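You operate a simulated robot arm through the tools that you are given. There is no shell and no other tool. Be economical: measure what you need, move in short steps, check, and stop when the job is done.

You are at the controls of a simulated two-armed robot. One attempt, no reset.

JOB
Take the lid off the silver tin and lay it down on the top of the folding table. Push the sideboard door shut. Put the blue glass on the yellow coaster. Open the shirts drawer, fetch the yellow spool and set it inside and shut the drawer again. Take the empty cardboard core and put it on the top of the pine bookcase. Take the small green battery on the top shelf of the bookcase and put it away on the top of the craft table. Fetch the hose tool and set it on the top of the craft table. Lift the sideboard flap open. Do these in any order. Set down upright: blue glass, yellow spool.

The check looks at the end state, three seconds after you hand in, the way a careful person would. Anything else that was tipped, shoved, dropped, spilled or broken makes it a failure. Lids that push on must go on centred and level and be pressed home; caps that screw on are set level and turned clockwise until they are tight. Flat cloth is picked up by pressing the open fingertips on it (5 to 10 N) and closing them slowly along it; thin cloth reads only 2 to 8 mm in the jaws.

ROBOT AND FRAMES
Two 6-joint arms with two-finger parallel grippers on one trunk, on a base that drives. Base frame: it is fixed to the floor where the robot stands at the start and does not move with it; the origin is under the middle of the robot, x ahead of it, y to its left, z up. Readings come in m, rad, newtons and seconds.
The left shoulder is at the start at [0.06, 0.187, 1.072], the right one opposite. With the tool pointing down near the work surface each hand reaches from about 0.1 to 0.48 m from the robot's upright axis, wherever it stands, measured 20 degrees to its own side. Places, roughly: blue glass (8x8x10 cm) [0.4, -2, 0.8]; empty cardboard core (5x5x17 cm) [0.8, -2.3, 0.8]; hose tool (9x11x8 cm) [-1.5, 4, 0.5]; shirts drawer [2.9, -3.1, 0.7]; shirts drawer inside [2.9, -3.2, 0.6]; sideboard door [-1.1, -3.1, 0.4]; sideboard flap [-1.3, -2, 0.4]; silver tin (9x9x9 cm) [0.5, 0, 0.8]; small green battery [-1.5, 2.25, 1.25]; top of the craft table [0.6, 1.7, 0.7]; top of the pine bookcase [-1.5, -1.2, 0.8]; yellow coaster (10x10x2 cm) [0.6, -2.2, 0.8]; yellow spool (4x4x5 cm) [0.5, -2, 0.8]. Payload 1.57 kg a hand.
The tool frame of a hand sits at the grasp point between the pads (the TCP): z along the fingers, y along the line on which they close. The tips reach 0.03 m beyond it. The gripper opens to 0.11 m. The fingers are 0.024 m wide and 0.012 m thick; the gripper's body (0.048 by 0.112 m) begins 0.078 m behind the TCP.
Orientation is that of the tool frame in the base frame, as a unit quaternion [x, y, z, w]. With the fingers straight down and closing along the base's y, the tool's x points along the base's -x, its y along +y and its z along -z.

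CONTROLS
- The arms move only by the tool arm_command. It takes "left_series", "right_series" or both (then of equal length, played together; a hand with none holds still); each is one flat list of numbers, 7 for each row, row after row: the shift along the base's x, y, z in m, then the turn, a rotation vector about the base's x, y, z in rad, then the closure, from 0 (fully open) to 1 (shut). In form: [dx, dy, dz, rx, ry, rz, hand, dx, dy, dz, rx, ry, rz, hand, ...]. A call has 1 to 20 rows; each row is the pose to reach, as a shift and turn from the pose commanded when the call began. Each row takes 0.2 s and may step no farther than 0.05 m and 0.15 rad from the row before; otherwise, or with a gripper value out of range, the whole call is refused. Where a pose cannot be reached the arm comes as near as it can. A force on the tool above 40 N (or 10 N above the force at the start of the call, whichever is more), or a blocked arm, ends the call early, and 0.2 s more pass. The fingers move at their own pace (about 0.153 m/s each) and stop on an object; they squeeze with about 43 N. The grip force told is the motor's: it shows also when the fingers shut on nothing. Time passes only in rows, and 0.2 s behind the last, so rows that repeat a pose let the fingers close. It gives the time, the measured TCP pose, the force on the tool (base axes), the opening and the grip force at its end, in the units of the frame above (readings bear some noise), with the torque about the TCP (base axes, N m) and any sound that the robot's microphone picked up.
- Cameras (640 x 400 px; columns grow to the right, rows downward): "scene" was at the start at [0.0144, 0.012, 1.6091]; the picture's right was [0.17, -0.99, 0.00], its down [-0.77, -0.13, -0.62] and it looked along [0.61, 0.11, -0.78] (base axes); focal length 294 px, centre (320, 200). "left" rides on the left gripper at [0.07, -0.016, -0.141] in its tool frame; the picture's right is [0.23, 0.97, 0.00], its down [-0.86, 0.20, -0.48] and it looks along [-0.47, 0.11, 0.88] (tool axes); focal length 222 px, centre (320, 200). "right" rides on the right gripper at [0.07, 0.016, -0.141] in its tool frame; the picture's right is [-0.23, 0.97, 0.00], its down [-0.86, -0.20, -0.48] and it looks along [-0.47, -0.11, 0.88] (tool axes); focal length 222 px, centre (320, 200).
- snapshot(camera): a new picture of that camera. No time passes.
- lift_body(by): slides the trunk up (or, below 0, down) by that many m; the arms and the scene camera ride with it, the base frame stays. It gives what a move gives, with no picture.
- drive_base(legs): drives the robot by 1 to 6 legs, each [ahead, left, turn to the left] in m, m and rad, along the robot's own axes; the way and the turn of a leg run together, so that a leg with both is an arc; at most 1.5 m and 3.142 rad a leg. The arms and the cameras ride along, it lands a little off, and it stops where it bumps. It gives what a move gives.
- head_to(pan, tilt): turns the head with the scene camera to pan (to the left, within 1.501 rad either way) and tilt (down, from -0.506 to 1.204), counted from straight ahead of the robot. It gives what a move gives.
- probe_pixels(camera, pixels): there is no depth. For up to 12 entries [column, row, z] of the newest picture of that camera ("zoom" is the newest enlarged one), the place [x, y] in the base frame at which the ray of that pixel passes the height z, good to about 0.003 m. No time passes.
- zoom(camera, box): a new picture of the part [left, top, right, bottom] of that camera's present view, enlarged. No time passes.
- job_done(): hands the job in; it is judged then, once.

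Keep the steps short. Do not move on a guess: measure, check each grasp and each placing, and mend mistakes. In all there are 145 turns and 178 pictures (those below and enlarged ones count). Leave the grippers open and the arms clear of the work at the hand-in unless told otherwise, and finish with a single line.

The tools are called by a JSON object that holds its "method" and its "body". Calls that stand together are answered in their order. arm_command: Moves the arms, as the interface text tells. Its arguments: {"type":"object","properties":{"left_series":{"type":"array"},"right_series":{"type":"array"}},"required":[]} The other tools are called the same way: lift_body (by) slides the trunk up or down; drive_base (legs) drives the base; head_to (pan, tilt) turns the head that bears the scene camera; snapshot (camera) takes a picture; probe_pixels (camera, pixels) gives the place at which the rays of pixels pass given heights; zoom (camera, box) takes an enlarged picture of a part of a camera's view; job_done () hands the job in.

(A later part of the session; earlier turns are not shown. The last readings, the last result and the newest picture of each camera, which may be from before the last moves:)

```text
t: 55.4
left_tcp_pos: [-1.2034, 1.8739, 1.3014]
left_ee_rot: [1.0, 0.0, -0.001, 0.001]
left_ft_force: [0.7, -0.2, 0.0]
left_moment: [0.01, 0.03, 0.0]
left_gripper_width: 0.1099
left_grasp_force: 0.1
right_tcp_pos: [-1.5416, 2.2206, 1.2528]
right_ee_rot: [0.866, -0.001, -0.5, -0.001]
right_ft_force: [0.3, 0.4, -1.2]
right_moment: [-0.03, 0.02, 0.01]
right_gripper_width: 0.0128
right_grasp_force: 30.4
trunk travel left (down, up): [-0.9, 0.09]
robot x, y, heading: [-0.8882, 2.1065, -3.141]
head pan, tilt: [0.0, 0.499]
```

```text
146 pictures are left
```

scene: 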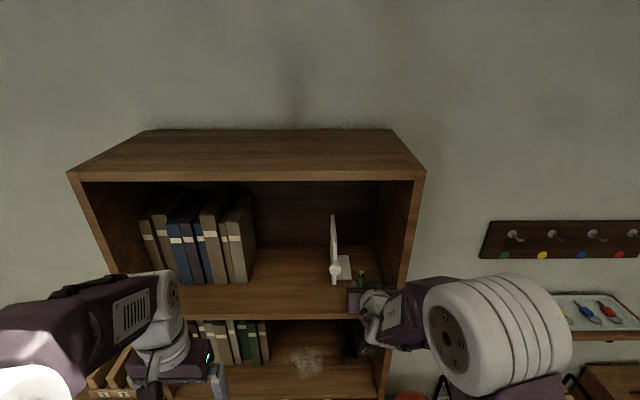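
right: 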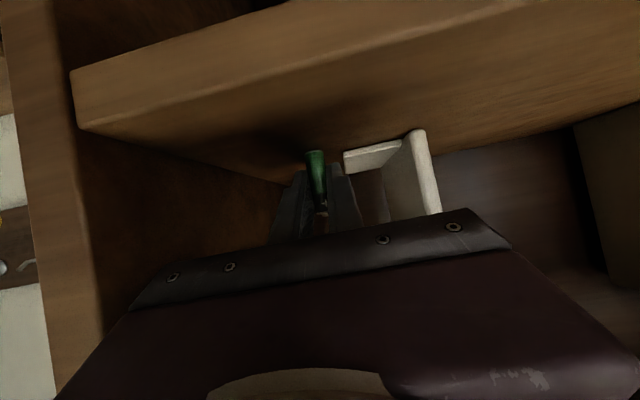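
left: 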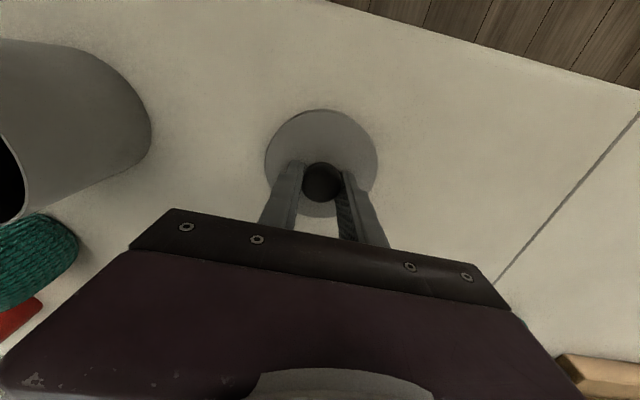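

Gripped (13 mm). Lift 2 cm straight, then out backward.

{"method": "arm_command", "body": {"right_series": [0, 0, 0.02, 0, 0, 0, 1, 0.02, 0, 0.035, 0, 0, 0, 1, 0.06, 0, 0.055, 0, 0, 0, 1, 0.1, 0, 0.08, 0, 0, 0, 1, 0.14, -0.02, 0.1, 0, 0, 0, 1, 0.18, -0.04, 0.12, 0, 0, 0, 1, 0.18, -0.04, 0.12, 0, 0, 0, 1]}}

{"method": "snapshot", "body": {"camera": "right"}}

{"method": "zoom", "body": {"camera": "scene", "box": [240, 180, 480, 330]}}

```text
t: 57.0
left_tcp_pos: [-1.204, 1.8733, 1.3018]
left_ee_rot: [1.0, 0.0, 0.0, -0.001]
left_ft_force: [0.2, -0.7, -0.3]
left_moment: [0.0, -0.06, 0.02]
left_gripper_width: 0.1098
left_grasp_force: 0.0
right_tcp_pos: [-1.3609, 2.1813, 1.3748]
right_ee_rot: [0.867, 0.001, -0.499, 0.0]
right_ft_force: [0.9, -0.5, -1.3]
right_moment: [0.04, 0.02, 0.0]
right_gripper_width: 0.0127
right_grasp_force: 29.4
trunk travel left (down, up): [-0.9, 0.09]
robot x, y, heading: [-0.8858, 2.1047, -3.145]
head pan, tilt: [0.0, 0.499]
```

```text
145 pictures are left
```

right: 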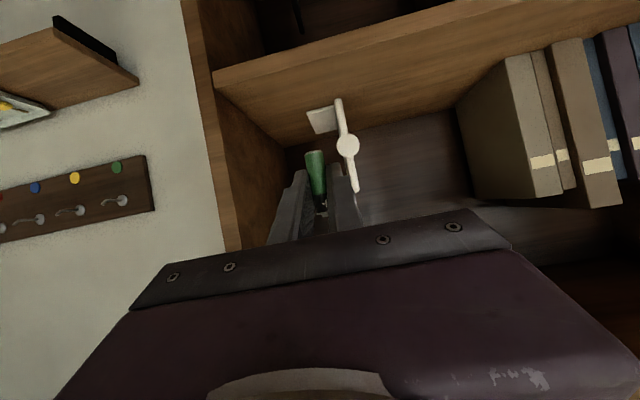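

```text
2.67 times, centred on (360, 255) of scene
```

zoom: 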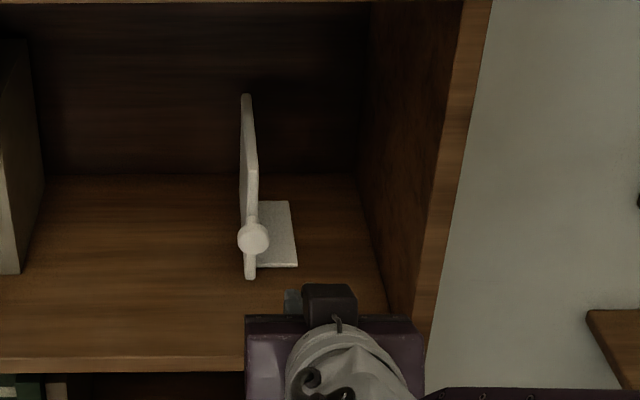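

Battery in hand. I back up, turn right and look at the desk with the hose tool.

{"method": "drive_base", "body": {"legs": [[-0.4, 0, 0], [0, 0, -1.571]]}}

{"method": "head_to", "body": {"pan": 0.3, "tilt": 0.45}}

{"method": "snapshot", "body": {"camera": "scene"}}

```text
t: 63.4
left_tcp_pos: [-0.7118, 2.4226, 1.3018]
left_ee_rot: [-0.7, 0.714, 0.001, 0.001]
left_ft_force: [0.4, 0.6, 0.2]
left_moment: [0.01, -0.03, -0.03]
left_gripper_width: 0.1101
left_grasp_force: 0.0
right_tcp_pos: [-0.4024, 2.5746, 1.3744]
right_ee_rot: [-0.607, 0.617, 0.35, 0.357]
right_ft_force: [0.1, 0.0, 0.0]
right_moment: [0.0, 0.0, 0.03]
right_gripper_width: 0.0128
right_grasp_force: 29.5
trunk travel left (down, up): [-0.9, 0.09]
robot x, y, heading: [-0.4862, 2.1053, 1.555]
head pan, tilt: [0.0, 0.499]
```

```text
t: 64.2
left_tcp_pos: [-0.7127, 2.4226, 1.2999]
left_ee_rot: [-0.701, 0.713, 0.001, 0.001]
left_ft_force: [0.0, 0.6, -0.3]
left_moment: [0.03, 0.0, -0.02]
left_gripper_width: 0.11
left_grasp_force: 0.1
right_tcp_pos: [-0.4027, 2.5755, 1.3739]
right_ee_rot: [-0.607, 0.618, 0.35, 0.357]
right_ft_force: [0.1, -0.4, 0.5]
right_moment: [-0.01, -0.01, -0.01]
right_gripper_width: 0.0128
right_grasp_force: 29.4
trunk travel left (down, up): [-0.9, 0.09]
robot x, y, heading: [-0.4855, 2.1028, 1.553]
head pan, tilt: [0.3, 0.45]
```

```text
143 pictures are left
```

scene: 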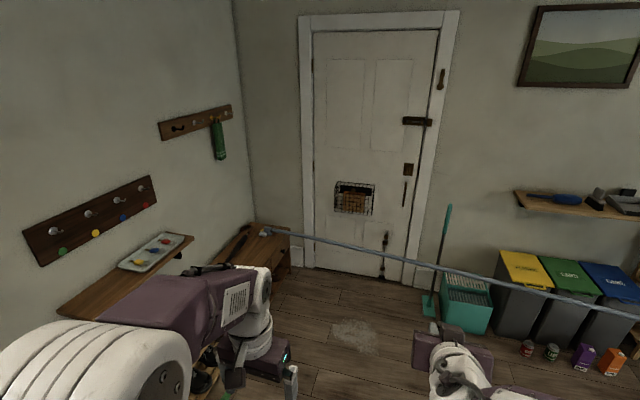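

{"method": "zoom", "body": {"camera": "scene", "box": [200, 180, 360, 280]}}

{"method": "head_to", "body": {"pan": -1.1, "tilt": 0.45}}

{"method": "snapshot", "body": {"camera": "scene"}}

```text
4.00 times, centred on (280, 230) of scene
```

zoom: 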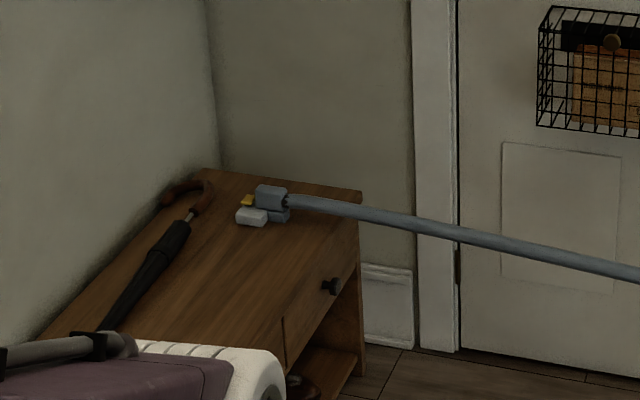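

```text
t: 65.7
left_tcp_pos: [-0.7116, 2.4225, 1.3004]
left_ee_rot: [-0.701, 0.713, 0.001, 0.001]
left_ft_force: [0.8, -0.4, 0.0]
left_moment: [-0.01, 0.01, 0.03]
left_gripper_width: 0.1101
left_grasp_force: 0.0
right_tcp_pos: [-0.4017, 2.5757, 1.3736]
right_ee_rot: [-0.608, 0.618, 0.35, 0.356]
right_ft_force: [-0.1, 0.0, -0.4]
right_moment: [0.01, 0.01, -0.02]
right_gripper_width: 0.0122
right_grasp_force: 29.6
trunk travel left (down, up): [-0.9, 0.09]
robot x, y, heading: [-0.4879, 2.104, 1.556]
head pan, tilt: [-1.1, 0.45]
```

```text
141 pictures are left
```

scene: 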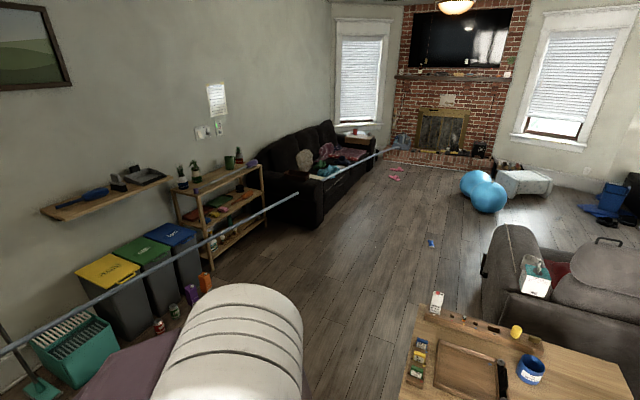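

{"method": "zoom", "body": {"camera": "scene", "box": [250, 100, 450, 225]}}

```text
3.20 times, centred on (350, 162) of scene
```

zoom: 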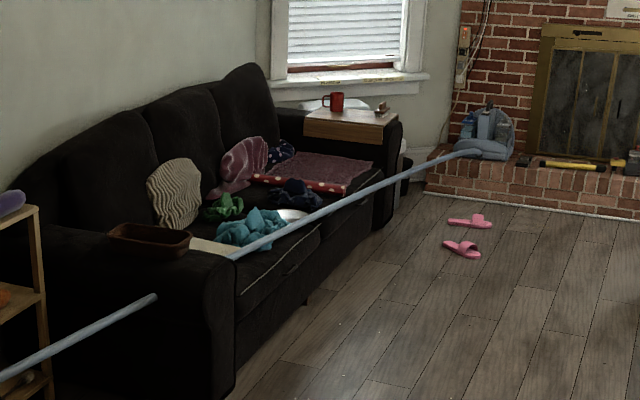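

The hose leads straight to a machine on the hearth. Battery first: turn to face the craft table.

{"method": "drive_base", "body": {"legs": [[0, 0, -1.555]]}}

{"method": "head_to", "body": {"pan": 0, "tilt": 0.75}}

{"method": "snapshot", "body": {"camera": "scene"}}

```text
t: 69.9
left_tcp_pos: [-0.1674, 2.3298, 1.3013]
left_ee_rot: [0.01, 1.0, 0.0, 0.001]
left_ft_force: [0.2, 0.1, -0.5]
left_moment: [-0.02, -0.01, 0.02]
left_gripper_width: 0.1099
left_grasp_force: 0.0
right_tcp_pos: [-0.0171, 2.0192, 1.374]
right_ee_rot: [0.007, 0.866, -0.005, 0.5]
right_ft_force: [0.7, -0.3, -0.5]
right_moment: [0.0, 0.04, 0.04]
right_gripper_width: 0.0126
right_grasp_force: 29.5
trunk travel left (down, up): [-0.9, 0.09]
robot x, y, heading: [-0.4862, 2.105, -0.019]
head pan, tilt: [-1.1, 0.45]
```

```text
t: 71.3
left_tcp_pos: [-0.1687, 2.3301, 1.3012]
left_ee_rot: [0.01, 1.0, 0.001, 0.0]
left_ft_force: [-0.3, -0.6, 0.7]
left_moment: [-0.03, 0.02, 0.01]
left_gripper_width: 0.1102
left_grasp_force: 0.0
right_tcp_pos: [-0.016, 2.0184, 1.3728]
right_ee_rot: [0.007, 0.866, -0.004, 0.5]
right_ft_force: [0.7, -0.4, -0.2]
right_moment: [-0.02, 0.01, 0.04]
right_gripper_width: 0.0125
right_grasp_force: 29.2
trunk travel left (down, up): [-0.9, 0.09]
robot x, y, heading: [-0.4884, 2.1028, -0.021]
head pan, tilt: [0.0, 0.75]
```

```text
139 pictures are left
```

scene: 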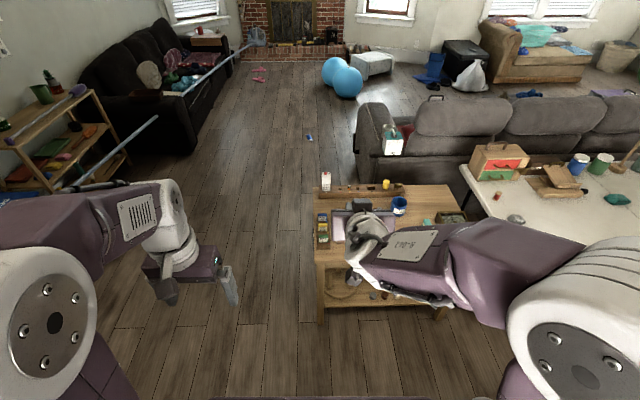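

{"method": "probe_pixels", "body": {"camera": "scene", "pixels": [[316, 262, 0.7], [314, 188, 0.7], [448, 187, 0.7], [470, 225, 0.7]]}}

{"method": "zoom", "body": {"camera": "scene", "box": [300, 160, 500, 285]}}

{"method": "snapshot", "body": {"camera": "right"}}

```text
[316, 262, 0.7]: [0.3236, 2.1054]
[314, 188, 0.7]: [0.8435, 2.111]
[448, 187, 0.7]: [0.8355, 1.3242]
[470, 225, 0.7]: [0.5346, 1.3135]
```

```text
3.20 times, centred on (400, 222) of scene
```

zoom: 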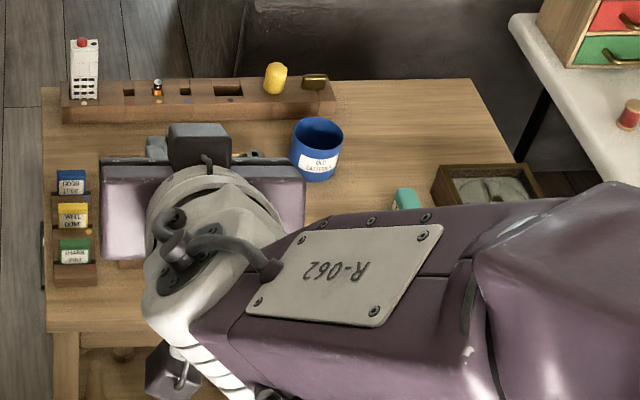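

```text
137 pictures are left
```

right: 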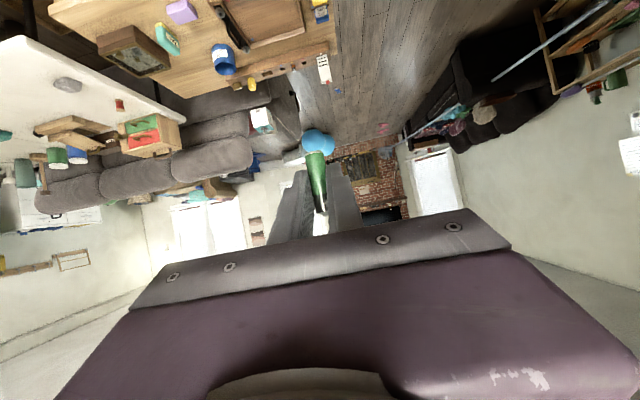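

The west strip of the craft table looks free. I drive closer and lower the trunk.

{"method": "drive_base", "body": {"legs": [[0.3, -0.25, 0.02]]}}

{"method": "lift_body", "body": {"by": -0.2}}

{"method": "head_to", "body": {"pan": 0, "tilt": 1.0}}

{"method": "snapshot", "body": {"camera": "scene"}}

{"method": "snapshot", "body": {"camera": "left"}}

```text
t: 73.7
left_tcp_pos: [0.1224, 2.0863, 1.3026]
left_ee_rot: [-0.003, 1.0, 0.0, 0.001]
left_ft_force: [0.3, -0.1, 0.2]
left_moment: [-0.02, -0.02, -0.01]
left_gripper_width: 0.1099
left_grasp_force: 0.0
right_tcp_pos: [0.2823, 1.7789, 1.3756]
right_ee_rot: [-0.003, 0.866, 0.0, 0.5]
right_ft_force: [-0.1, 0.1, 1.2]
right_moment: [-0.04, 0.01, 0.01]
right_gripper_width: 0.0127
right_grasp_force: 29.4
trunk travel left (down, up): [-0.9, 0.09]
robot x, y, heading: [-0.1881, 1.8528, 0.007]
head pan, tilt: [0.0, 0.75]
```

```text
t: 75.9
left_tcp_pos: [0.1247, 2.0844, 1.1016]
left_ee_rot: [-0.002, 1.0, 0.001, 0.001]
left_ft_force: [0.7, -0.3, 0.0]
left_moment: [0.0, 0.01, 0.01]
left_gripper_width: 0.1099
left_grasp_force: 0.0
right_tcp_pos: [0.2842, 1.7779, 1.1736]
right_ee_rot: [-0.003, 0.866, 0.001, 0.5]
right_ft_force: [0.0, -0.8, 0.1]
right_moment: [0.02, -0.04, 0.01]
right_gripper_width: 0.0126
right_grasp_force: 29.8
trunk travel left (down, up): [-0.7, 0.29]
robot x, y, heading: [-0.1877, 1.8483, 0.011]
head pan, tilt: [0.0, 0.75]
```

```text
t: 76.7
left_tcp_pos: [0.1242, 2.0851, 1.1019]
left_ee_rot: [-0.003, 1.0, 0.0, 0.001]
left_ft_force: [0.6, -0.6, -0.3]
left_moment: [0.01, 0.03, -0.01]
left_gripper_width: 0.1099
left_grasp_force: 0.1
right_tcp_pos: [0.2845, 1.7775, 1.1741]
right_ee_rot: [-0.002, 0.866, 0.001, 0.5]
right_ft_force: [0.4, 0.0, 0.2]
right_moment: [-0.03, 0.02, -0.01]
right_gripper_width: 0.0122
right_grasp_force: 29.6
trunk travel left (down, up): [-0.7, 0.29]
robot x, y, heading: [-0.1879, 1.8534, 0.01]
head pan, tilt: [0.0, 1.0]
```

```text
136 pictures are left
```

scene: 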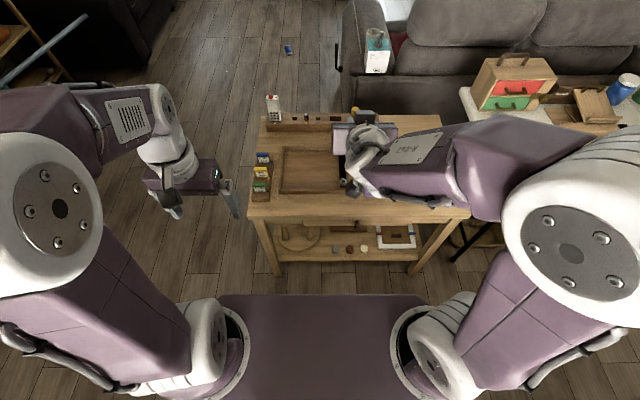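

```text
135 pictures are left
```

left: 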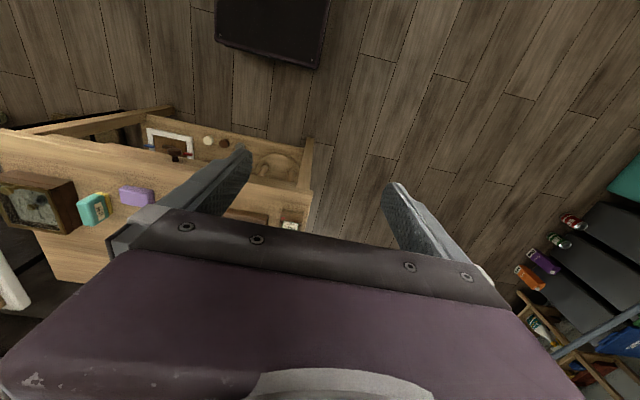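

{"method": "probe_pixels", "body": {"camera": "scene", "pixels": [[250, 216, 0.7], [465, 210, 0.7], [310, 193, 0.7], [380, 195, 0.7], [430, 190, 0.7], [320, 295, 0.3]]}}

{"method": "probe_pixels", "body": {"camera": "left", "pixels": [[313, 190, 0.7], [0, 132, 0.7], [136, 205, 0.7], [95, 224, 0.7], [60, 232, 0.7], [10, 225, 0.7]]}}

```text
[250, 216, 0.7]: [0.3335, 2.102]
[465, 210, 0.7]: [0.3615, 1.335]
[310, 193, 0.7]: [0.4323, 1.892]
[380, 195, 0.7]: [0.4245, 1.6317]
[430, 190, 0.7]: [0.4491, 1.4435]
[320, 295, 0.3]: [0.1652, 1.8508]
```

```text
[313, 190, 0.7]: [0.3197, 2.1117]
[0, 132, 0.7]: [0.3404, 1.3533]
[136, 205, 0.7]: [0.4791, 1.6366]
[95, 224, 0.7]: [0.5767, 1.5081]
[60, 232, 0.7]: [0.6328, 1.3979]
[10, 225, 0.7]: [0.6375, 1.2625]
```

Battery spot: (0.39, 1.70) on the free west strip. I move there and down to z≈0.82.

{"method": "arm_command", "body": {"right_series": [0.03, -0.026, -0.03, 0, 0, 0, 1, 0.06, -0.052, -0.06, 0, 0, 0, 1, 0.0925, -0.0775, -0.09, 0, 0, 0, 1, 0.0925, -0.0775, -0.135, 0, 0, 0, 1, 0.0925, -0.0775, -0.18, 0, 0, 0, 1, 0.0925, -0.0775, -0.225, 0, 0, 0, 1, 0.0925, -0.0775, -0.27, 0, 0, 0, 1, 0.0925, -0.0775, -0.31, 0, 0, 0, 1, 0.0925, -0.0775, -0.35, 0, 0, 0, 1, 0.0925, -0.0775, -0.35, 0, 0, 0, 1]}}

{"method": "snapshot", "body": {"camera": "right"}}

{"method": "zoom", "body": {"camera": "scene", "box": [240, 100, 496, 260]}}

```text
refused: row 3 steps farther than a row can; nothing moved
```

```text
134 pictures are left
```

right: 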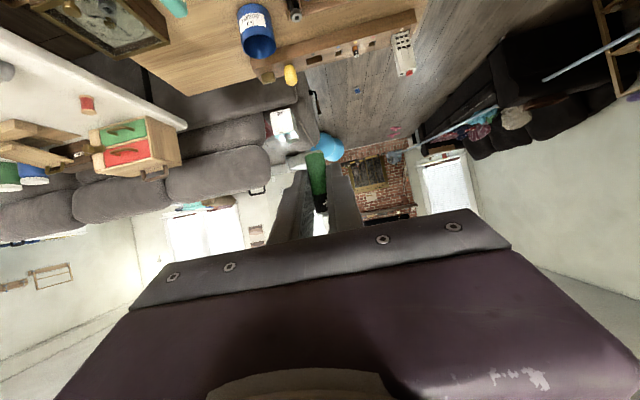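

```text
2.50 times, centred on (368, 180) of scene
```

zoom: 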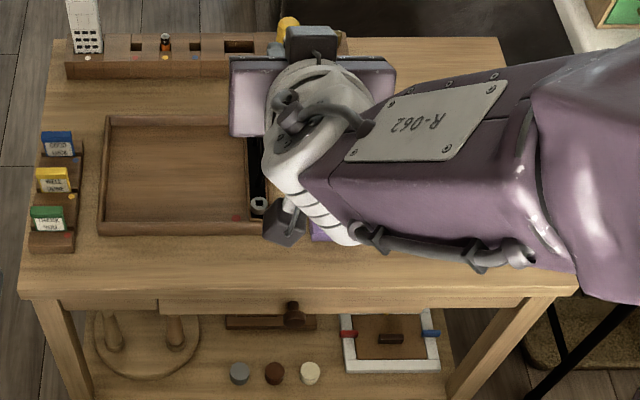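

{"method": "arm_command", "body": {"right_series": [0.023, -0.02, -0.03, 0, 0, 0, 1, 0.046, -0.04, -0.06, 0, 0, 0, 1, 0.069, -0.06, -0.09, 0, 0, 0, 1, 0.0925, -0.0775, -0.12, 0, 0, 0, 1, 0.0925, -0.0775, -0.16, 0, 0, 0, 1, 0.0925, -0.0775, -0.2, 0, 0, 0, 1, 0.0925, -0.0775, -0.24, 0, 0, 0, 1, 0.0925, -0.0775, -0.28, 0, 0, 0, 1, 0.0925, -0.0775, -0.32, 0, 0, 0, 1, 0.0925, -0.0775, -0.35, 0, 0, 0, 1, 0.0925, -0.0775, -0.35, 0, 0, 0, 1]}}

{"method": "snapshot", "body": {"camera": "right"}}

{"method": "zoom", "body": {"camera": "scene", "box": [240, 100, 496, 260]}}

```text
t: 79.1
left_tcp_pos: [0.1243, 2.0841, 1.1002]
left_ee_rot: [-0.002, 1.0, 0.0, 0.001]
left_ft_force: [-0.5, -0.7, 0.0]
left_moment: [0.04, -0.03, 0.03]
left_gripper_width: 0.1102
left_grasp_force: 0.1
right_tcp_pos: [0.4174, 1.7215, 0.829]
right_ee_rot: [-0.016, 0.87, -0.039, 0.492]
right_ft_force: [-0.6, 0.4, -0.3]
right_moment: [-0.02, 0.0, 0.0]
right_gripper_width: 0.0125
right_grasp_force: 29.9
right hand out of reach, approached as far as the arm can: row 4, 5, 6, 7, 8, 9, 10, 11
trunk travel left (down, up): [-0.7, 0.29]
robot x, y, heading: [-0.1876, 1.8517, 0.008]
head pan, tilt: [0.0, 1.0]
```

```text
132 pictures are left
```

right: 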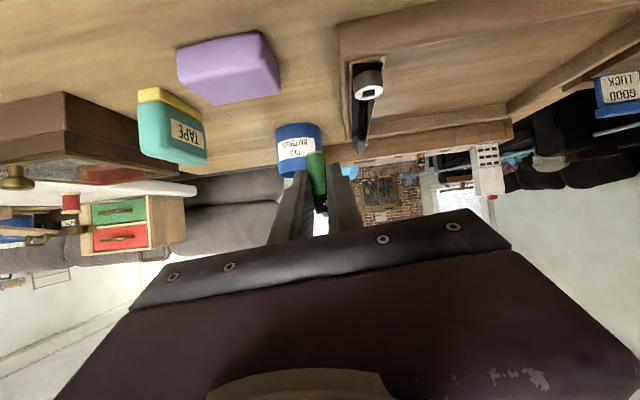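

```text
2.50 times, centred on (368, 180) of scene
```

zoom: 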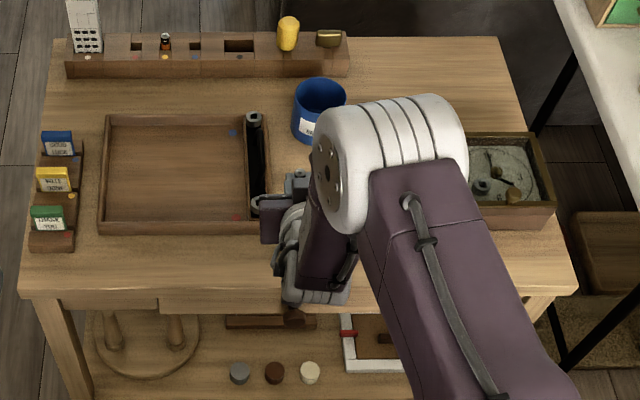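

The arm is cramped at this height with the pitched tool. I go back up, lower the trunk 0.3 m and stand 0.08 m further back, as at the bookcase.

{"method": "arm_command", "body": {"right_series": [0, 0, 0.04, 0, 0, 0, 1, 0, 0, 0.08, 0, 0, 0, 1, 0, 0, 0.12, 0, 0, 0, 1, 0, 0, 0.16, 0, 0, 0, 1, 0, 0, 0.2, 0, 0, 0, 1, 0, 0, 0.24, 0, 0, 0, 1, -0.02, 0, 0.28, 0, 0, 0, 1, -0.04, 0, 0.32, 0, 0, 0, 1, -0.06, 0, 0.35, 0, 0, 0, 1, -0.06, 0, 0.35, 0, 0, 0, 1]}}

{"method": "drive_base", "body": {"legs": [[-0.1, 0, 0]]}}

{"method": "lift_body", "body": {"by": -0.3}}

{"method": "snapshot", "body": {"camera": "right"}}

{"method": "snapshot", "body": {"camera": "scene"}}

```text
t: 81.3
left_tcp_pos: [0.1252, 2.0841, 1.101]
left_ee_rot: [-0.002, 1.0, 0.001, 0.001]
left_ft_force: [0.0, 0.1, -0.2]
left_moment: [-0.01, 0.03, -0.03]
left_gripper_width: 0.1101
left_grasp_force: 0.0
right_tcp_pos: [0.3592, 1.7214, 1.1788]
right_ee_rot: [-0.017, 0.87, -0.039, 0.491]
right_ft_force: [-0.5, -0.4, 0.0]
right_moment: [0.01, 0.0, 0.02]
right_gripper_width: 0.0126
right_grasp_force: 29.6
trunk travel left (down, up): [-0.7, 0.29]
robot x, y, heading: [-0.1895, 1.8508, 0.007]
head pan, tilt: [0.0, 1.0]
```

```text
t: 82.4
left_tcp_pos: [0.0247, 2.0834, 1.1007]
left_ee_rot: [-0.002, 1.0, 0.0, 0.001]
left_ft_force: [-0.3, 0.3, -0.3]
left_moment: [-0.02, -0.02, 0.0]
left_gripper_width: 0.1099
left_grasp_force: 0.1
right_tcp_pos: [0.2611, 1.7216, 1.1786]
right_ee_rot: [-0.016, 0.87, -0.039, 0.491]
right_ft_force: [0.1, -0.3, 0.0]
right_moment: [0.02, 0.0, -0.03]
right_gripper_width: 0.0123
right_grasp_force: 29.9
trunk travel left (down, up): [-0.7, 0.29]
robot x, y, heading: [-0.289, 1.8492, 0.008]
head pan, tilt: [0.0, 1.0]
```

```text
t: 85.4
left_tcp_pos: [0.0246, 2.0834, 0.8011]
left_ee_rot: [-0.002, 1.0, 0.0, 0.001]
left_ft_force: [-0.3, -0.7, -0.7]
left_moment: [0.02, -0.03, 0.02]
left_gripper_width: 0.1099
left_grasp_force: 0.0
right_tcp_pos: [0.2598, 1.7212, 0.8798]
right_ee_rot: [-0.016, 0.87, -0.039, 0.491]
right_ft_force: [-0.3, 0.6, 0.0]
right_moment: [0.01, -0.01, 0.01]
right_gripper_width: 0.0126
right_grasp_force: 29.7
trunk travel left (down, up): [-0.4, 0.59]
robot x, y, heading: [-0.2865, 1.8511, 0.005]
head pan, tilt: [0.0, 1.0]
```

```text
130 pictures are left
```

right: 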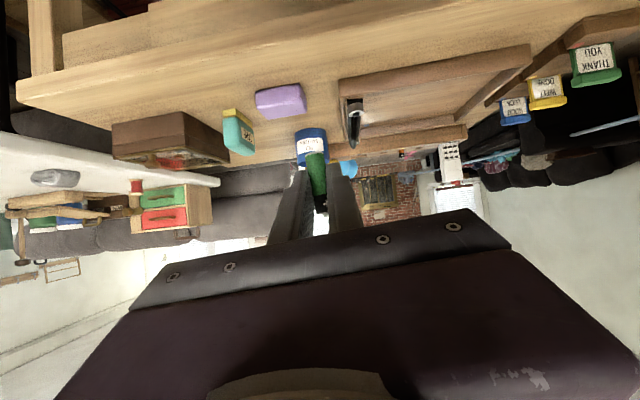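

```text
129 pictures are left
```

scene: 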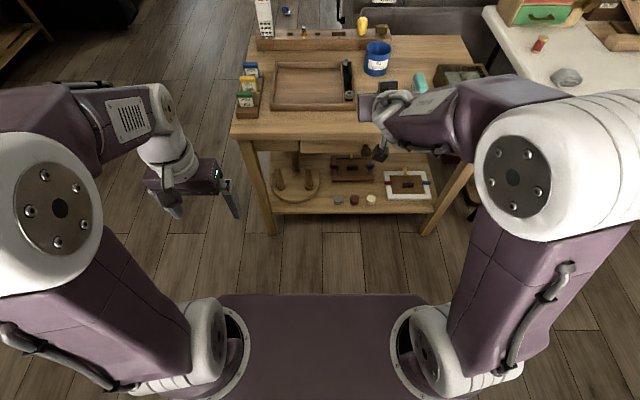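

Now correct the small tilt and move over the spot, at z≈0.80.

{"method": "arm_command", "body": {"right_series": [0.03, -0.005, 0, 0.042, -0.01, 0.006, 1, 0.06, -0.01, -0.01, 0.084, -0.02, 0.011, 1, 0.09, -0.021, -0.03, 0.084, -0.02, 0.011, 1, 0.117, -0.021, -0.055, 0.084, -0.02, 0.011, 1, 0.117, -0.021, -0.08, 0.084, -0.02, 0.011, 1, 0.117, -0.021, -0.08, 0.084, -0.02, 0.011, 1]}}

{"method": "snapshot", "body": {"camera": "right"}}

{"method": "zoom", "body": {"camera": "scene", "box": [240, 50, 496, 210]}}

```text
t: 86.8
left_tcp_pos: [0.0231, 2.0832, 0.8007]
left_ee_rot: [-0.002, 1.0, 0.0, 0.001]
left_ft_force: [0.4, -0.7, 0.5]
left_moment: [0.0, -0.01, 0.0]
left_gripper_width: 0.1101
left_grasp_force: 0.0
right_tcp_pos: [0.377, 1.7011, 0.7984]
right_ee_rot: [0.001, 0.866, -0.002, 0.499]
right_ft_force: [-0.4, -0.7, -0.5]
right_moment: [0.0, 0.02, 0.0]
right_gripper_width: 0.0128
right_grasp_force: 30.0
trunk travel left (down, up): [-0.4, 0.59]
robot x, y, heading: [-0.2877, 1.849, 0.003]
head pan, tilt: [0.0, 1.0]
```

```text
128 pictures are left
```

right: 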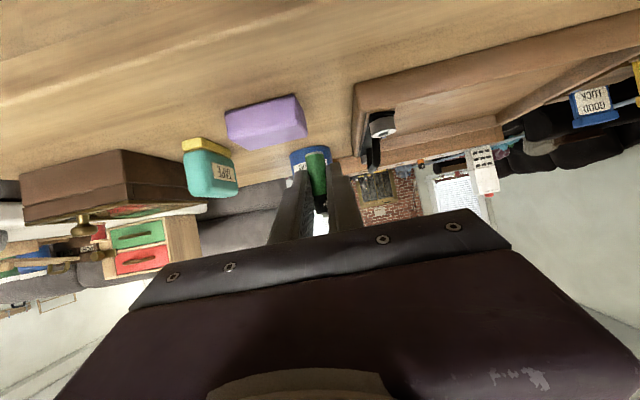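

```text
2.50 times, centred on (368, 130) of scene
```

zoom: 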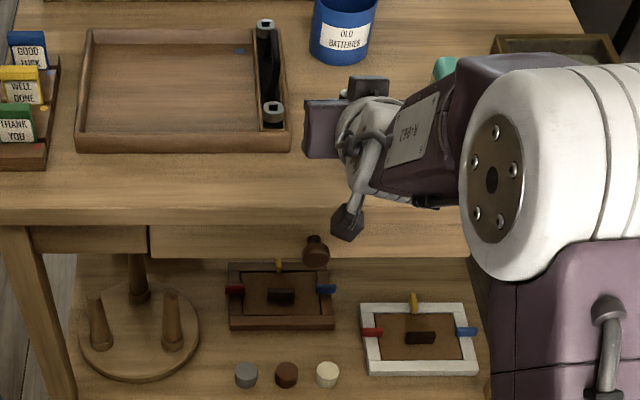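

{"method": "probe_pixels", "body": {"camera": "zoom", "pixels": [[10, 226, 0.68], [10, 226, 0.7], [10, 226, 0.72], [180, 152, 0.68], [180, 152, 0.7], [180, 152, 0.72]]}}

```text
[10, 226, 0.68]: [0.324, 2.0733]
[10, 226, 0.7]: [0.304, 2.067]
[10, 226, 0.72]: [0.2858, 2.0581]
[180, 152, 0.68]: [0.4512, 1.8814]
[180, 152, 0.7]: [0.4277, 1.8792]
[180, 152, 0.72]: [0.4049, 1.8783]
```

{"method": "arm_command", "body": {"right_series": [0, 0, -0.02, 0, 0, 0, 1, 0, 0, -0.04, 0, 0, 0, 1, 0, 0, -0.05, 0, 0, 0, 1, 0, 0, -0.054, 0, 0, 0, 1, 0, 0, -0.058, 0, 0, 0, 1]}}

{"method": "snapshot", "body": {"camera": "right"}}

```text
t: 88.0
left_tcp_pos: [0.0235, 2.0843, 0.8]
left_ee_rot: [-0.003, 1.0, 0.0, 0.001]
left_ft_force: [-0.6, -0.2, -0.5]
left_moment: [-0.01, 0.0, 0.06]
left_gripper_width: 0.1103
left_grasp_force: 0.0
right_tcp_pos: [0.3795, 1.7104, 0.7476]
right_ee_rot: [0.002, 0.866, -0.004, 0.5]
right_ft_force: [-0.4, 0.2, 0.2]
right_moment: [-0.02, 0.02, -0.03]
right_gripper_width: 0.0128
right_grasp_force: 29.9
right hand out of reach, approached as far as the arm can: row 2, 3, 4, 5
trunk travel left (down, up): [-0.4, 0.59]
robot x, y, heading: [-0.2889, 1.8543, 0.011]
head pan, tilt: [0.0, 1.0]
```

```text
126 pictures are left
```

right: 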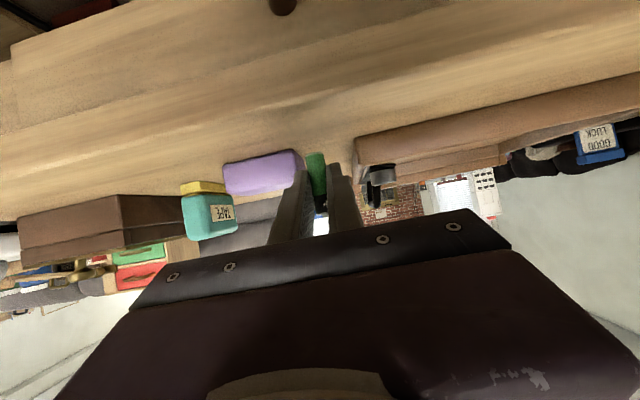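

I use the trunk for the last millimetres.

{"method": "lift_body", "body": {"by": -0.008}}

{"method": "zoom", "body": {"camera": "right", "box": [240, 100, 400, 200]}}

```text
t: 88.6
left_tcp_pos: [0.0237, 2.0838, 0.793]
left_ee_rot: [-0.003, 1.0, 0.0, 0.0]
left_ft_force: [0.5, 0.2, 0.4]
left_moment: [0.02, 0.0, 0.0]
left_gripper_width: 0.1099
left_grasp_force: 0.1
right_tcp_pos: [0.3783, 1.7116, 0.739]
right_ee_rot: [0.001, 0.867, -0.003, 0.499]
right_ft_force: [0.1, -0.3, -0.2]
right_moment: [0.02, -0.01, 0.0]
right_gripper_width: 0.0123
right_grasp_force: 29.6
trunk travel left (down, up): [-0.392, 0.598]
robot x, y, heading: [-0.2854, 1.8523, 0.002]
head pan, tilt: [0.0, 1.0]
```

```text
4.00 times, centred on (320, 150) of right
```

zoom: 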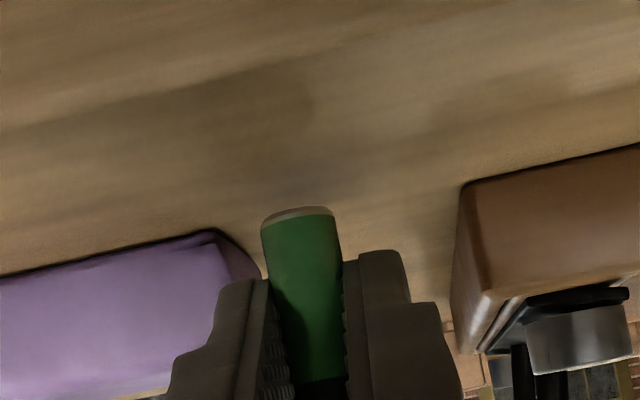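

{"method": "lift_body", "body": {"by": -0.006}}

{"method": "zoom", "body": {"camera": "right", "box": [240, 100, 400, 200]}}

```text
t: 89.1
left_tcp_pos: [0.0241, 2.0846, 0.7869]
left_ee_rot: [-0.003, 1.0, 0.001, 0.001]
left_ft_force: [0.8, 0.2, 0.0]
left_moment: [0.01, 0.02, 0.0]
left_gripper_width: 0.1098
left_grasp_force: 0.1
right_tcp_pos: [0.3788, 1.7108, 0.734]
right_ee_rot: [0.001, 0.866, -0.003, 0.499]
right_ft_force: [-1.0, 0.1, -0.5]
right_moment: [0.02, 0.03, 0.02]
right_gripper_width: 0.0126
right_grasp_force: 29.6
trunk travel left (down, up): [-0.386, 0.604]
robot x, y, heading: [-0.2817, 1.8542, 0.007]
head pan, tilt: [0.0, 1.0]
```

```text
4.00 times, centred on (320, 150) of right
```

zoom: 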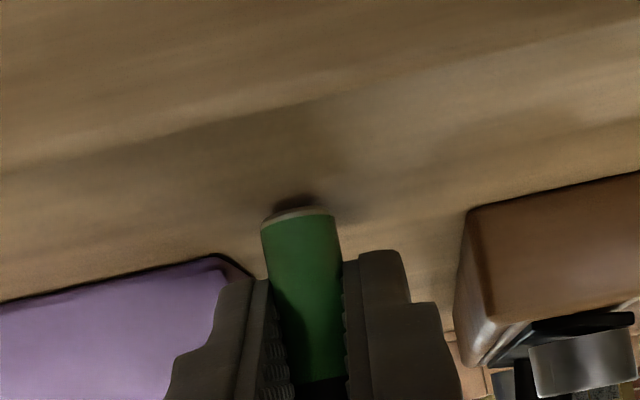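

Nearly touching (contact shadow appears). A further 4 mm.

{"method": "lift_body", "body": {"by": -0.004}}

{"method": "zoom", "body": {"camera": "right", "box": [240, 100, 400, 200]}}

```text
t: 89.7
left_tcp_pos: [0.0241, 2.084, 0.7844]
left_ee_rot: [-0.003, 1.0, 0.0, 0.001]
left_ft_force: [-0.1, -0.1, 0.1]
left_moment: [-0.03, 0.02, 0.02]
left_gripper_width: 0.1102
left_grasp_force: 0.1
right_tcp_pos: [0.38, 1.7111, 0.7305]
right_ee_rot: [0.001, 0.866, -0.003, 0.501]
right_ft_force: [0.8, -0.1, 6.2]
right_moment: [0.01, -0.11, -0.05]
right_gripper_width: 0.0126
right_grasp_force: 29.3
trunk travel left (down, up): [-0.382, 0.608]
robot x, y, heading: [-0.2888, 1.8493, 0.005]
head pan, tilt: [0.0, 1.0]
```

```text
4.00 times, centred on (320, 150) of right
```

zoom: 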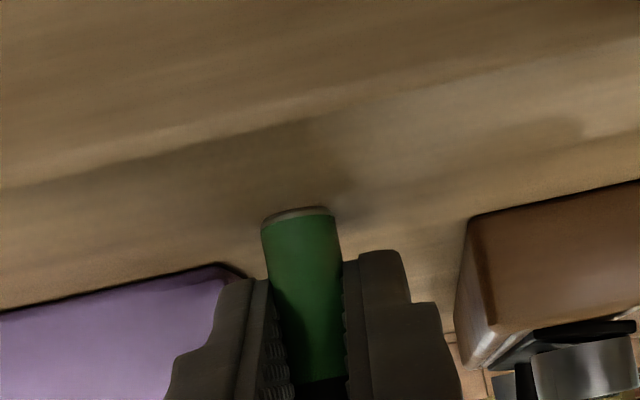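

Contact 6 N. Release slowly and withdraw back along the fingers.

{"method": "arm_command", "body": {"right_series": [0, 0, 0, 0, 0, 0, 0.9, 0, 0, 0, 0, 0, 0, 0.8, 0, 0, 0, 0, 0, 0, 0.7, 0, 0, 0, 0, 0, 0, 0.65, -0.017, 0, 0.01, 0, 0, 0, 0.65, -0.043, 0, 0.025, 0, 0, 0, 0.65, -0.08, 0, 0.05, 0, 0, 0, 0.65, -0.11, 0, 0.08, 0, 0, 0, 0.65]}}

{"method": "snapshot", "body": {"camera": "right"}}

{"method": "snapshot", "body": {"camera": "scene"}}

```text
t: 91.5
left_tcp_pos: [0.0235, 2.0838, 0.7837]
left_ee_rot: [-0.003, 1.0, 0.0, 0.002]
left_ft_force: [-0.3, -0.1, 0.1]
left_moment: [0.0, 0.01, 0.02]
left_gripper_width: 0.11
left_grasp_force: 0.1
right_tcp_pos: [0.2683, 1.7108, 0.8098]
right_ee_rot: [0.003, 0.866, -0.004, 0.5]
right_ft_force: [-1.3, 0.6, 0.7]
right_moment: [0.03, 0.04, 0.0]
right_gripper_width: 0.0387
right_grasp_force: 0.1
trunk travel left (down, up): [-0.382, 0.608]
robot x, y, heading: [-0.2872, 1.8503, 0.009]
head pan, tilt: [0.0, 1.0]
```

```text
122 pictures are left
```

right: 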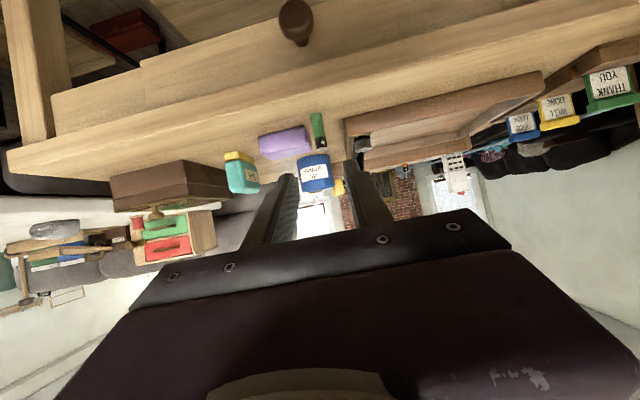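

```text
121 pictures are left
```

scene: 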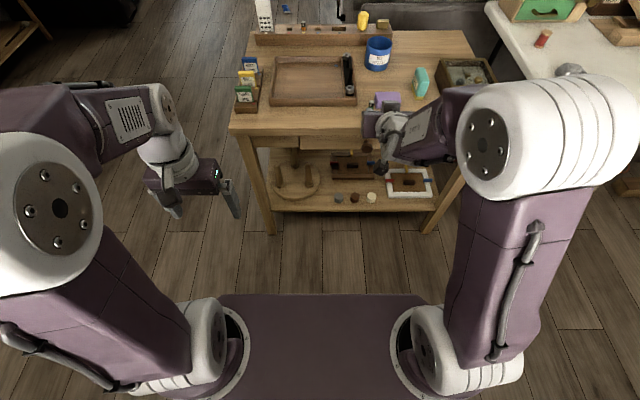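

Battery stands. I fold the right hand back to pointing down, back away, and drive toward the desk in the north-west.

{"method": "arm_command", "body": {"right_series": [-0.028, 0, 0.01, 0, 0.131, 0, 0.5, -0.056, 0, 0.01, 0, 0.262, 0, 0.3, -0.084, 0, 0.01, 0, 0.393, 0, 0, -0.112, 0, 0.01, 0, 0.524, 0, 0, -0.14, 0, 0.01, 0, 0.655, 0, 0, -0.168, 0, 0.01, 0, 0.786, 0, 0, -0.196, 0.02, 0.01, 0, 0.917, 0, 0, -0.22, 0.04, 0.01, 0, 1.047, 0, 0, -0.22, 0.04, 0.01, 0, 1.047, 0, 0]}}

{"method": "lift_body", "body": {"by": 0.2}}

{"method": "drive_base", "body": {"legs": [[-0.2, 0, 0], [0, 0, 1.571], [1.0, 0, 0]]}}

{"method": "head_to", "body": {"pan": 0.6, "tilt": 0.6}}

{"method": "snapshot", "body": {"camera": "scene"}}

```text
t: 93.5
left_tcp_pos: [0.0244, 2.0842, 0.7836]
left_ee_rot: [-0.003, 1.0, 0.0, 0.001]
left_ft_force: [0.2, 0.3, -0.2]
left_moment: [0.0, 0.0, 0.0]
left_gripper_width: 0.11
left_grasp_force: 0.0
right_tcp_pos: [0.0497, 1.7499, 0.82]
right_ee_rot: [0.0, 1.0, -0.004, -0.002]
right_ft_force: [0.6, -0.2, -0.5]
right_moment: [0.03, 0.02, 0.0]
right_gripper_width: 0.11
right_grasp_force: 0.0
right hand out of reach, approached as far as the arm can: row 2, 3
trunk travel left (down, up): [-0.382, 0.608]
robot x, y, heading: [-0.2877, 1.85, 0.004]
head pan, tilt: [0.0, 1.0]
```

```text
t: 95.6
left_tcp_pos: [0.0238, 2.0844, 0.9832]
left_ee_rot: [-0.002, 1.0, 0.001, 0.001]
left_ft_force: [-0.7, 0.1, 0.2]
left_moment: [0.0, -0.02, -0.01]
left_gripper_width: 0.1099
left_grasp_force: 0.1
right_tcp_pos: [0.0501, 1.7501, 1.0206]
right_ee_rot: [0.0, 1.0, -0.005, -0.002]
right_ft_force: [0.3, -0.2, -0.4]
right_moment: [0.05, 0.0, 0.0]
right_gripper_width: 0.1102
right_grasp_force: 0.1
trunk travel left (down, up): [-0.582, 0.408]
robot x, y, heading: [-0.2898, 1.8519, 0.008]
head pan, tilt: [0.0, 1.0]
```

```text
t: 105.8
left_tcp_pos: [-0.7279, 3.1572, 0.9827]
left_ee_rot: [0.71, -0.704, -0.001, -0.001]
left_ft_force: [-0.2, -0.6, 0.1]
left_moment: [0.01, 0.0, 0.01]
left_gripper_width: 0.1101
left_grasp_force: 0.1
right_tcp_pos: [-0.3946, 3.1844, 1.0203]
right_ee_rot: [0.708, -0.706, 0.003, -0.002]
right_ft_force: [-0.2, -0.6, -0.8]
right_moment: [-0.02, 0.0, -0.02]
right_gripper_width: 0.1101
right_grasp_force: 0.0
trunk travel left (down, up): [-0.582, 0.408]
robot x, y, heading: [-0.4945, 2.8461, 1.578]
head pan, tilt: [0.0, 1.0]
```

```text
t: 106.8
left_tcp_pos: [-0.7281, 3.156, 0.9816]
left_ee_rot: [0.71, -0.704, -0.002, 0.0]
left_ft_force: [0.0, 0.7, -0.2]
left_moment: [0.01, 0.01, 0.01]
left_gripper_width: 0.1103
left_grasp_force: 0.0
right_tcp_pos: [-0.3952, 3.1816, 1.02]
right_ee_rot: [0.708, -0.706, 0.003, -0.003]
right_ft_force: [-0.1, -0.1, -0.1]
right_moment: [-0.01, 0.03, 0.0]
right_gripper_width: 0.1098
right_grasp_force: 0.1
trunk travel left (down, up): [-0.582, 0.408]
robot x, y, heading: [-0.4937, 2.8435, 1.578]
head pan, tilt: [0.6, 0.6]
```

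```text
120 pictures are left
```

scene: 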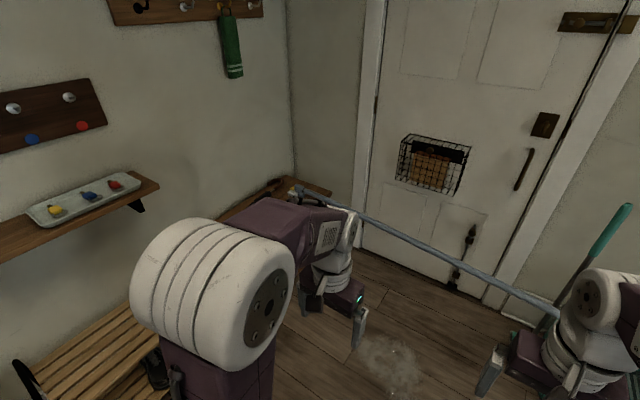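

{"method": "zoom", "body": {"camera": "scene", "box": [220, 150, 380, 250]}}

{"method": "probe_pixels", "body": {"camera": "zoom", "pixels": [[300, 160, 0.5], [300, 160, 0.55], [440, 165, 0.5], [330, 120, 0.5], [440, 165, 0.46]]}}

{"method": "snapshot", "body": {"camera": "left"}}

```text
4.00 times, centred on (300, 200) of scene
```

zoom: 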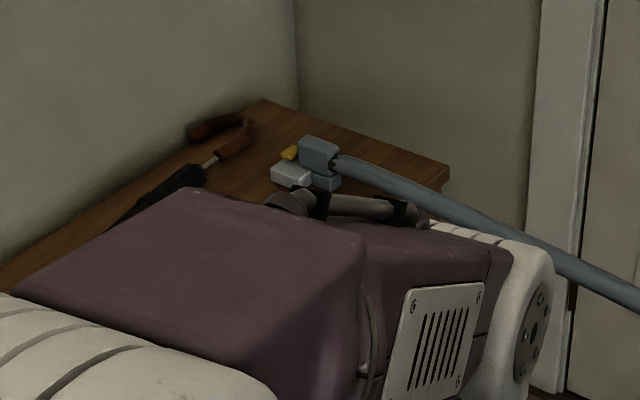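

```text
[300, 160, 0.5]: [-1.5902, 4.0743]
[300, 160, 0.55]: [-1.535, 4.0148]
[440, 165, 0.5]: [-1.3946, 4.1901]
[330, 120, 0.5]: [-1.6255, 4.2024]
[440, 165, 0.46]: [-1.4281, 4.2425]
```

```text
118 pictures are left
```

left: 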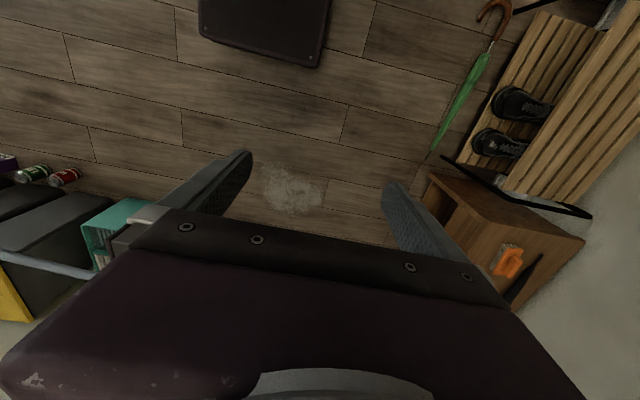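

{"method": "probe_pixels", "body": {"camera": "left", "pixels": [[433, 150, 0.0], [500, 15, 0.6], [540, 12, 0.4], [425, 178, 0.5], [440, 172, 0.5], [585, 240, 0.5], [515, 310, 0.5], [495, 170, 0.4]]}}

{"method": "zoom", "body": {"camera": "left", "box": [380, 0, 640, 320]}}

```text
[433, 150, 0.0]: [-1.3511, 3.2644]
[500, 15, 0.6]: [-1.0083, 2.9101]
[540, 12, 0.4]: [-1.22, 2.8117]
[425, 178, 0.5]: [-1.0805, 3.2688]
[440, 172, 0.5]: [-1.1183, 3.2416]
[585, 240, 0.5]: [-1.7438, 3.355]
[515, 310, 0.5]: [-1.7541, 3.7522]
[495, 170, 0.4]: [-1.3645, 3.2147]
```

```text
1.25 times, centred on (510, 160) of left
```

zoom: 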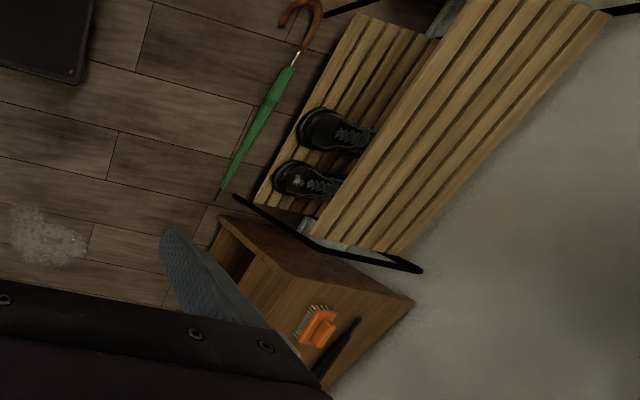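

The desk front is at about x −1.39, the tool near (−1.55, 4.03, 0.5). I go south of the hose, facing the desk, and look closer.

{"method": "drive_base", "body": {"legs": [[0.74, 0, 0], [0, 0, 1.563], [0.25, 0, 0]]}}

{"method": "head_to", "body": {"pan": -0.45, "tilt": 0.8}}

{"method": "snapshot", "body": {"camera": "scene"}}

{"method": "snapshot", "body": {"camera": "right"}}

```text
t: 116.1
left_tcp_pos: [-1.0655, 3.3612, 0.9829]
left_ee_rot: [1.0, -0.001, -0.001, -0.001]
left_ft_force: [0.1, -0.4, -0.2]
left_moment: [-0.01, -0.04, 0.0]
left_gripper_width: 0.1102
left_grasp_force: 0.0
right_tcp_pos: [-1.0889, 3.6962, 1.0211]
right_ee_rot: [1.0, -0.004, 0.001, -0.005]
right_ft_force: [0.2, 0.9, 0.3]
right_moment: [-0.04, -0.03, -0.01]
right_gripper_width: 0.1098
right_grasp_force: 0.2
trunk travel left (down, up): [-0.582, 0.408]
robot x, y, heading: [-0.7517, 3.5919, 3.135]
head pan, tilt: [0.6, 0.6]
```

```text
t: 117.4
left_tcp_pos: [-1.0647, 3.3621, 0.983]
left_ee_rot: [1.0, 0.0, -0.001, 0.0]
left_ft_force: [-0.4, 0.8, 0.6]
left_moment: [0.03, -0.01, 0.0]
left_gripper_width: 0.1103
left_grasp_force: 0.1
right_tcp_pos: [-1.0894, 3.6958, 1.0205]
right_ee_rot: [1.0, -0.003, 0.001, -0.004]
right_ft_force: [0.3, 0.4, 1.1]
right_moment: [0.01, 0.02, -0.04]
right_gripper_width: 0.1099
right_grasp_force: 0.2
trunk travel left (down, up): [-0.582, 0.408]
robot x, y, heading: [-0.7511, 3.591, 3.141]
head pan, tilt: [-0.45, 0.799]
```

```text
116 pictures are left
```

scene: 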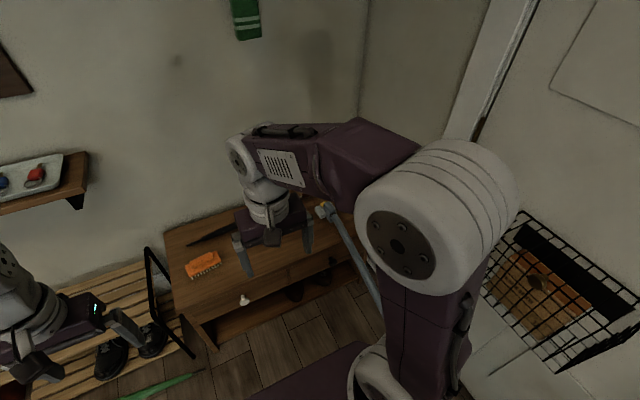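

```text
115 pictures are left
```

right: 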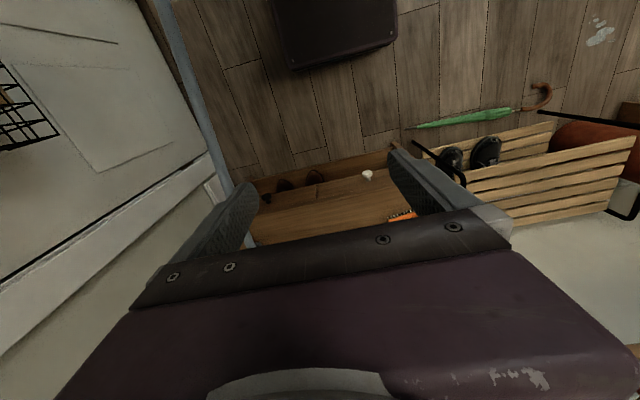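

{"method": "zoom", "body": {"camera": "scene", "box": [260, 170, 420, 270]}}

{"method": "probe_pixels", "body": {"camera": "scene", "pixels": [[325, 206, 0.55], [325, 206, 0.5], [217, 350, 0.5], [217, 335, 0.5], [370, 260, 0.5], [355, 255, 0.5], [185, 315, 0.5]]}}

```text
4.00 times, centred on (340, 220) of scene
```

zoom: 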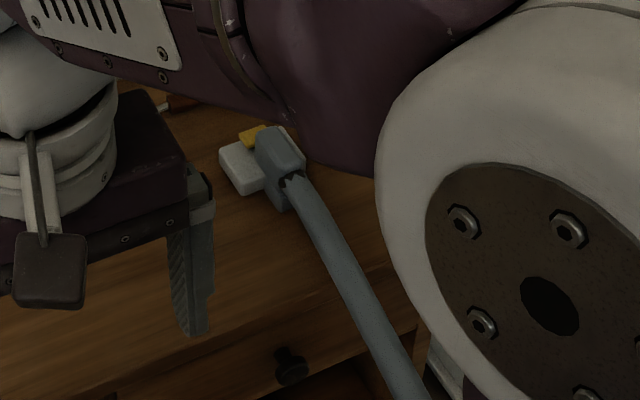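

```text
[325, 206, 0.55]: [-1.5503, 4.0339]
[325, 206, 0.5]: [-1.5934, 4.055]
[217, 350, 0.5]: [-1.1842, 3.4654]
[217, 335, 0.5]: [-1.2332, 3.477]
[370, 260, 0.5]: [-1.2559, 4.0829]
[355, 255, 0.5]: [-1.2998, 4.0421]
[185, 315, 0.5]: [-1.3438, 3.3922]
```

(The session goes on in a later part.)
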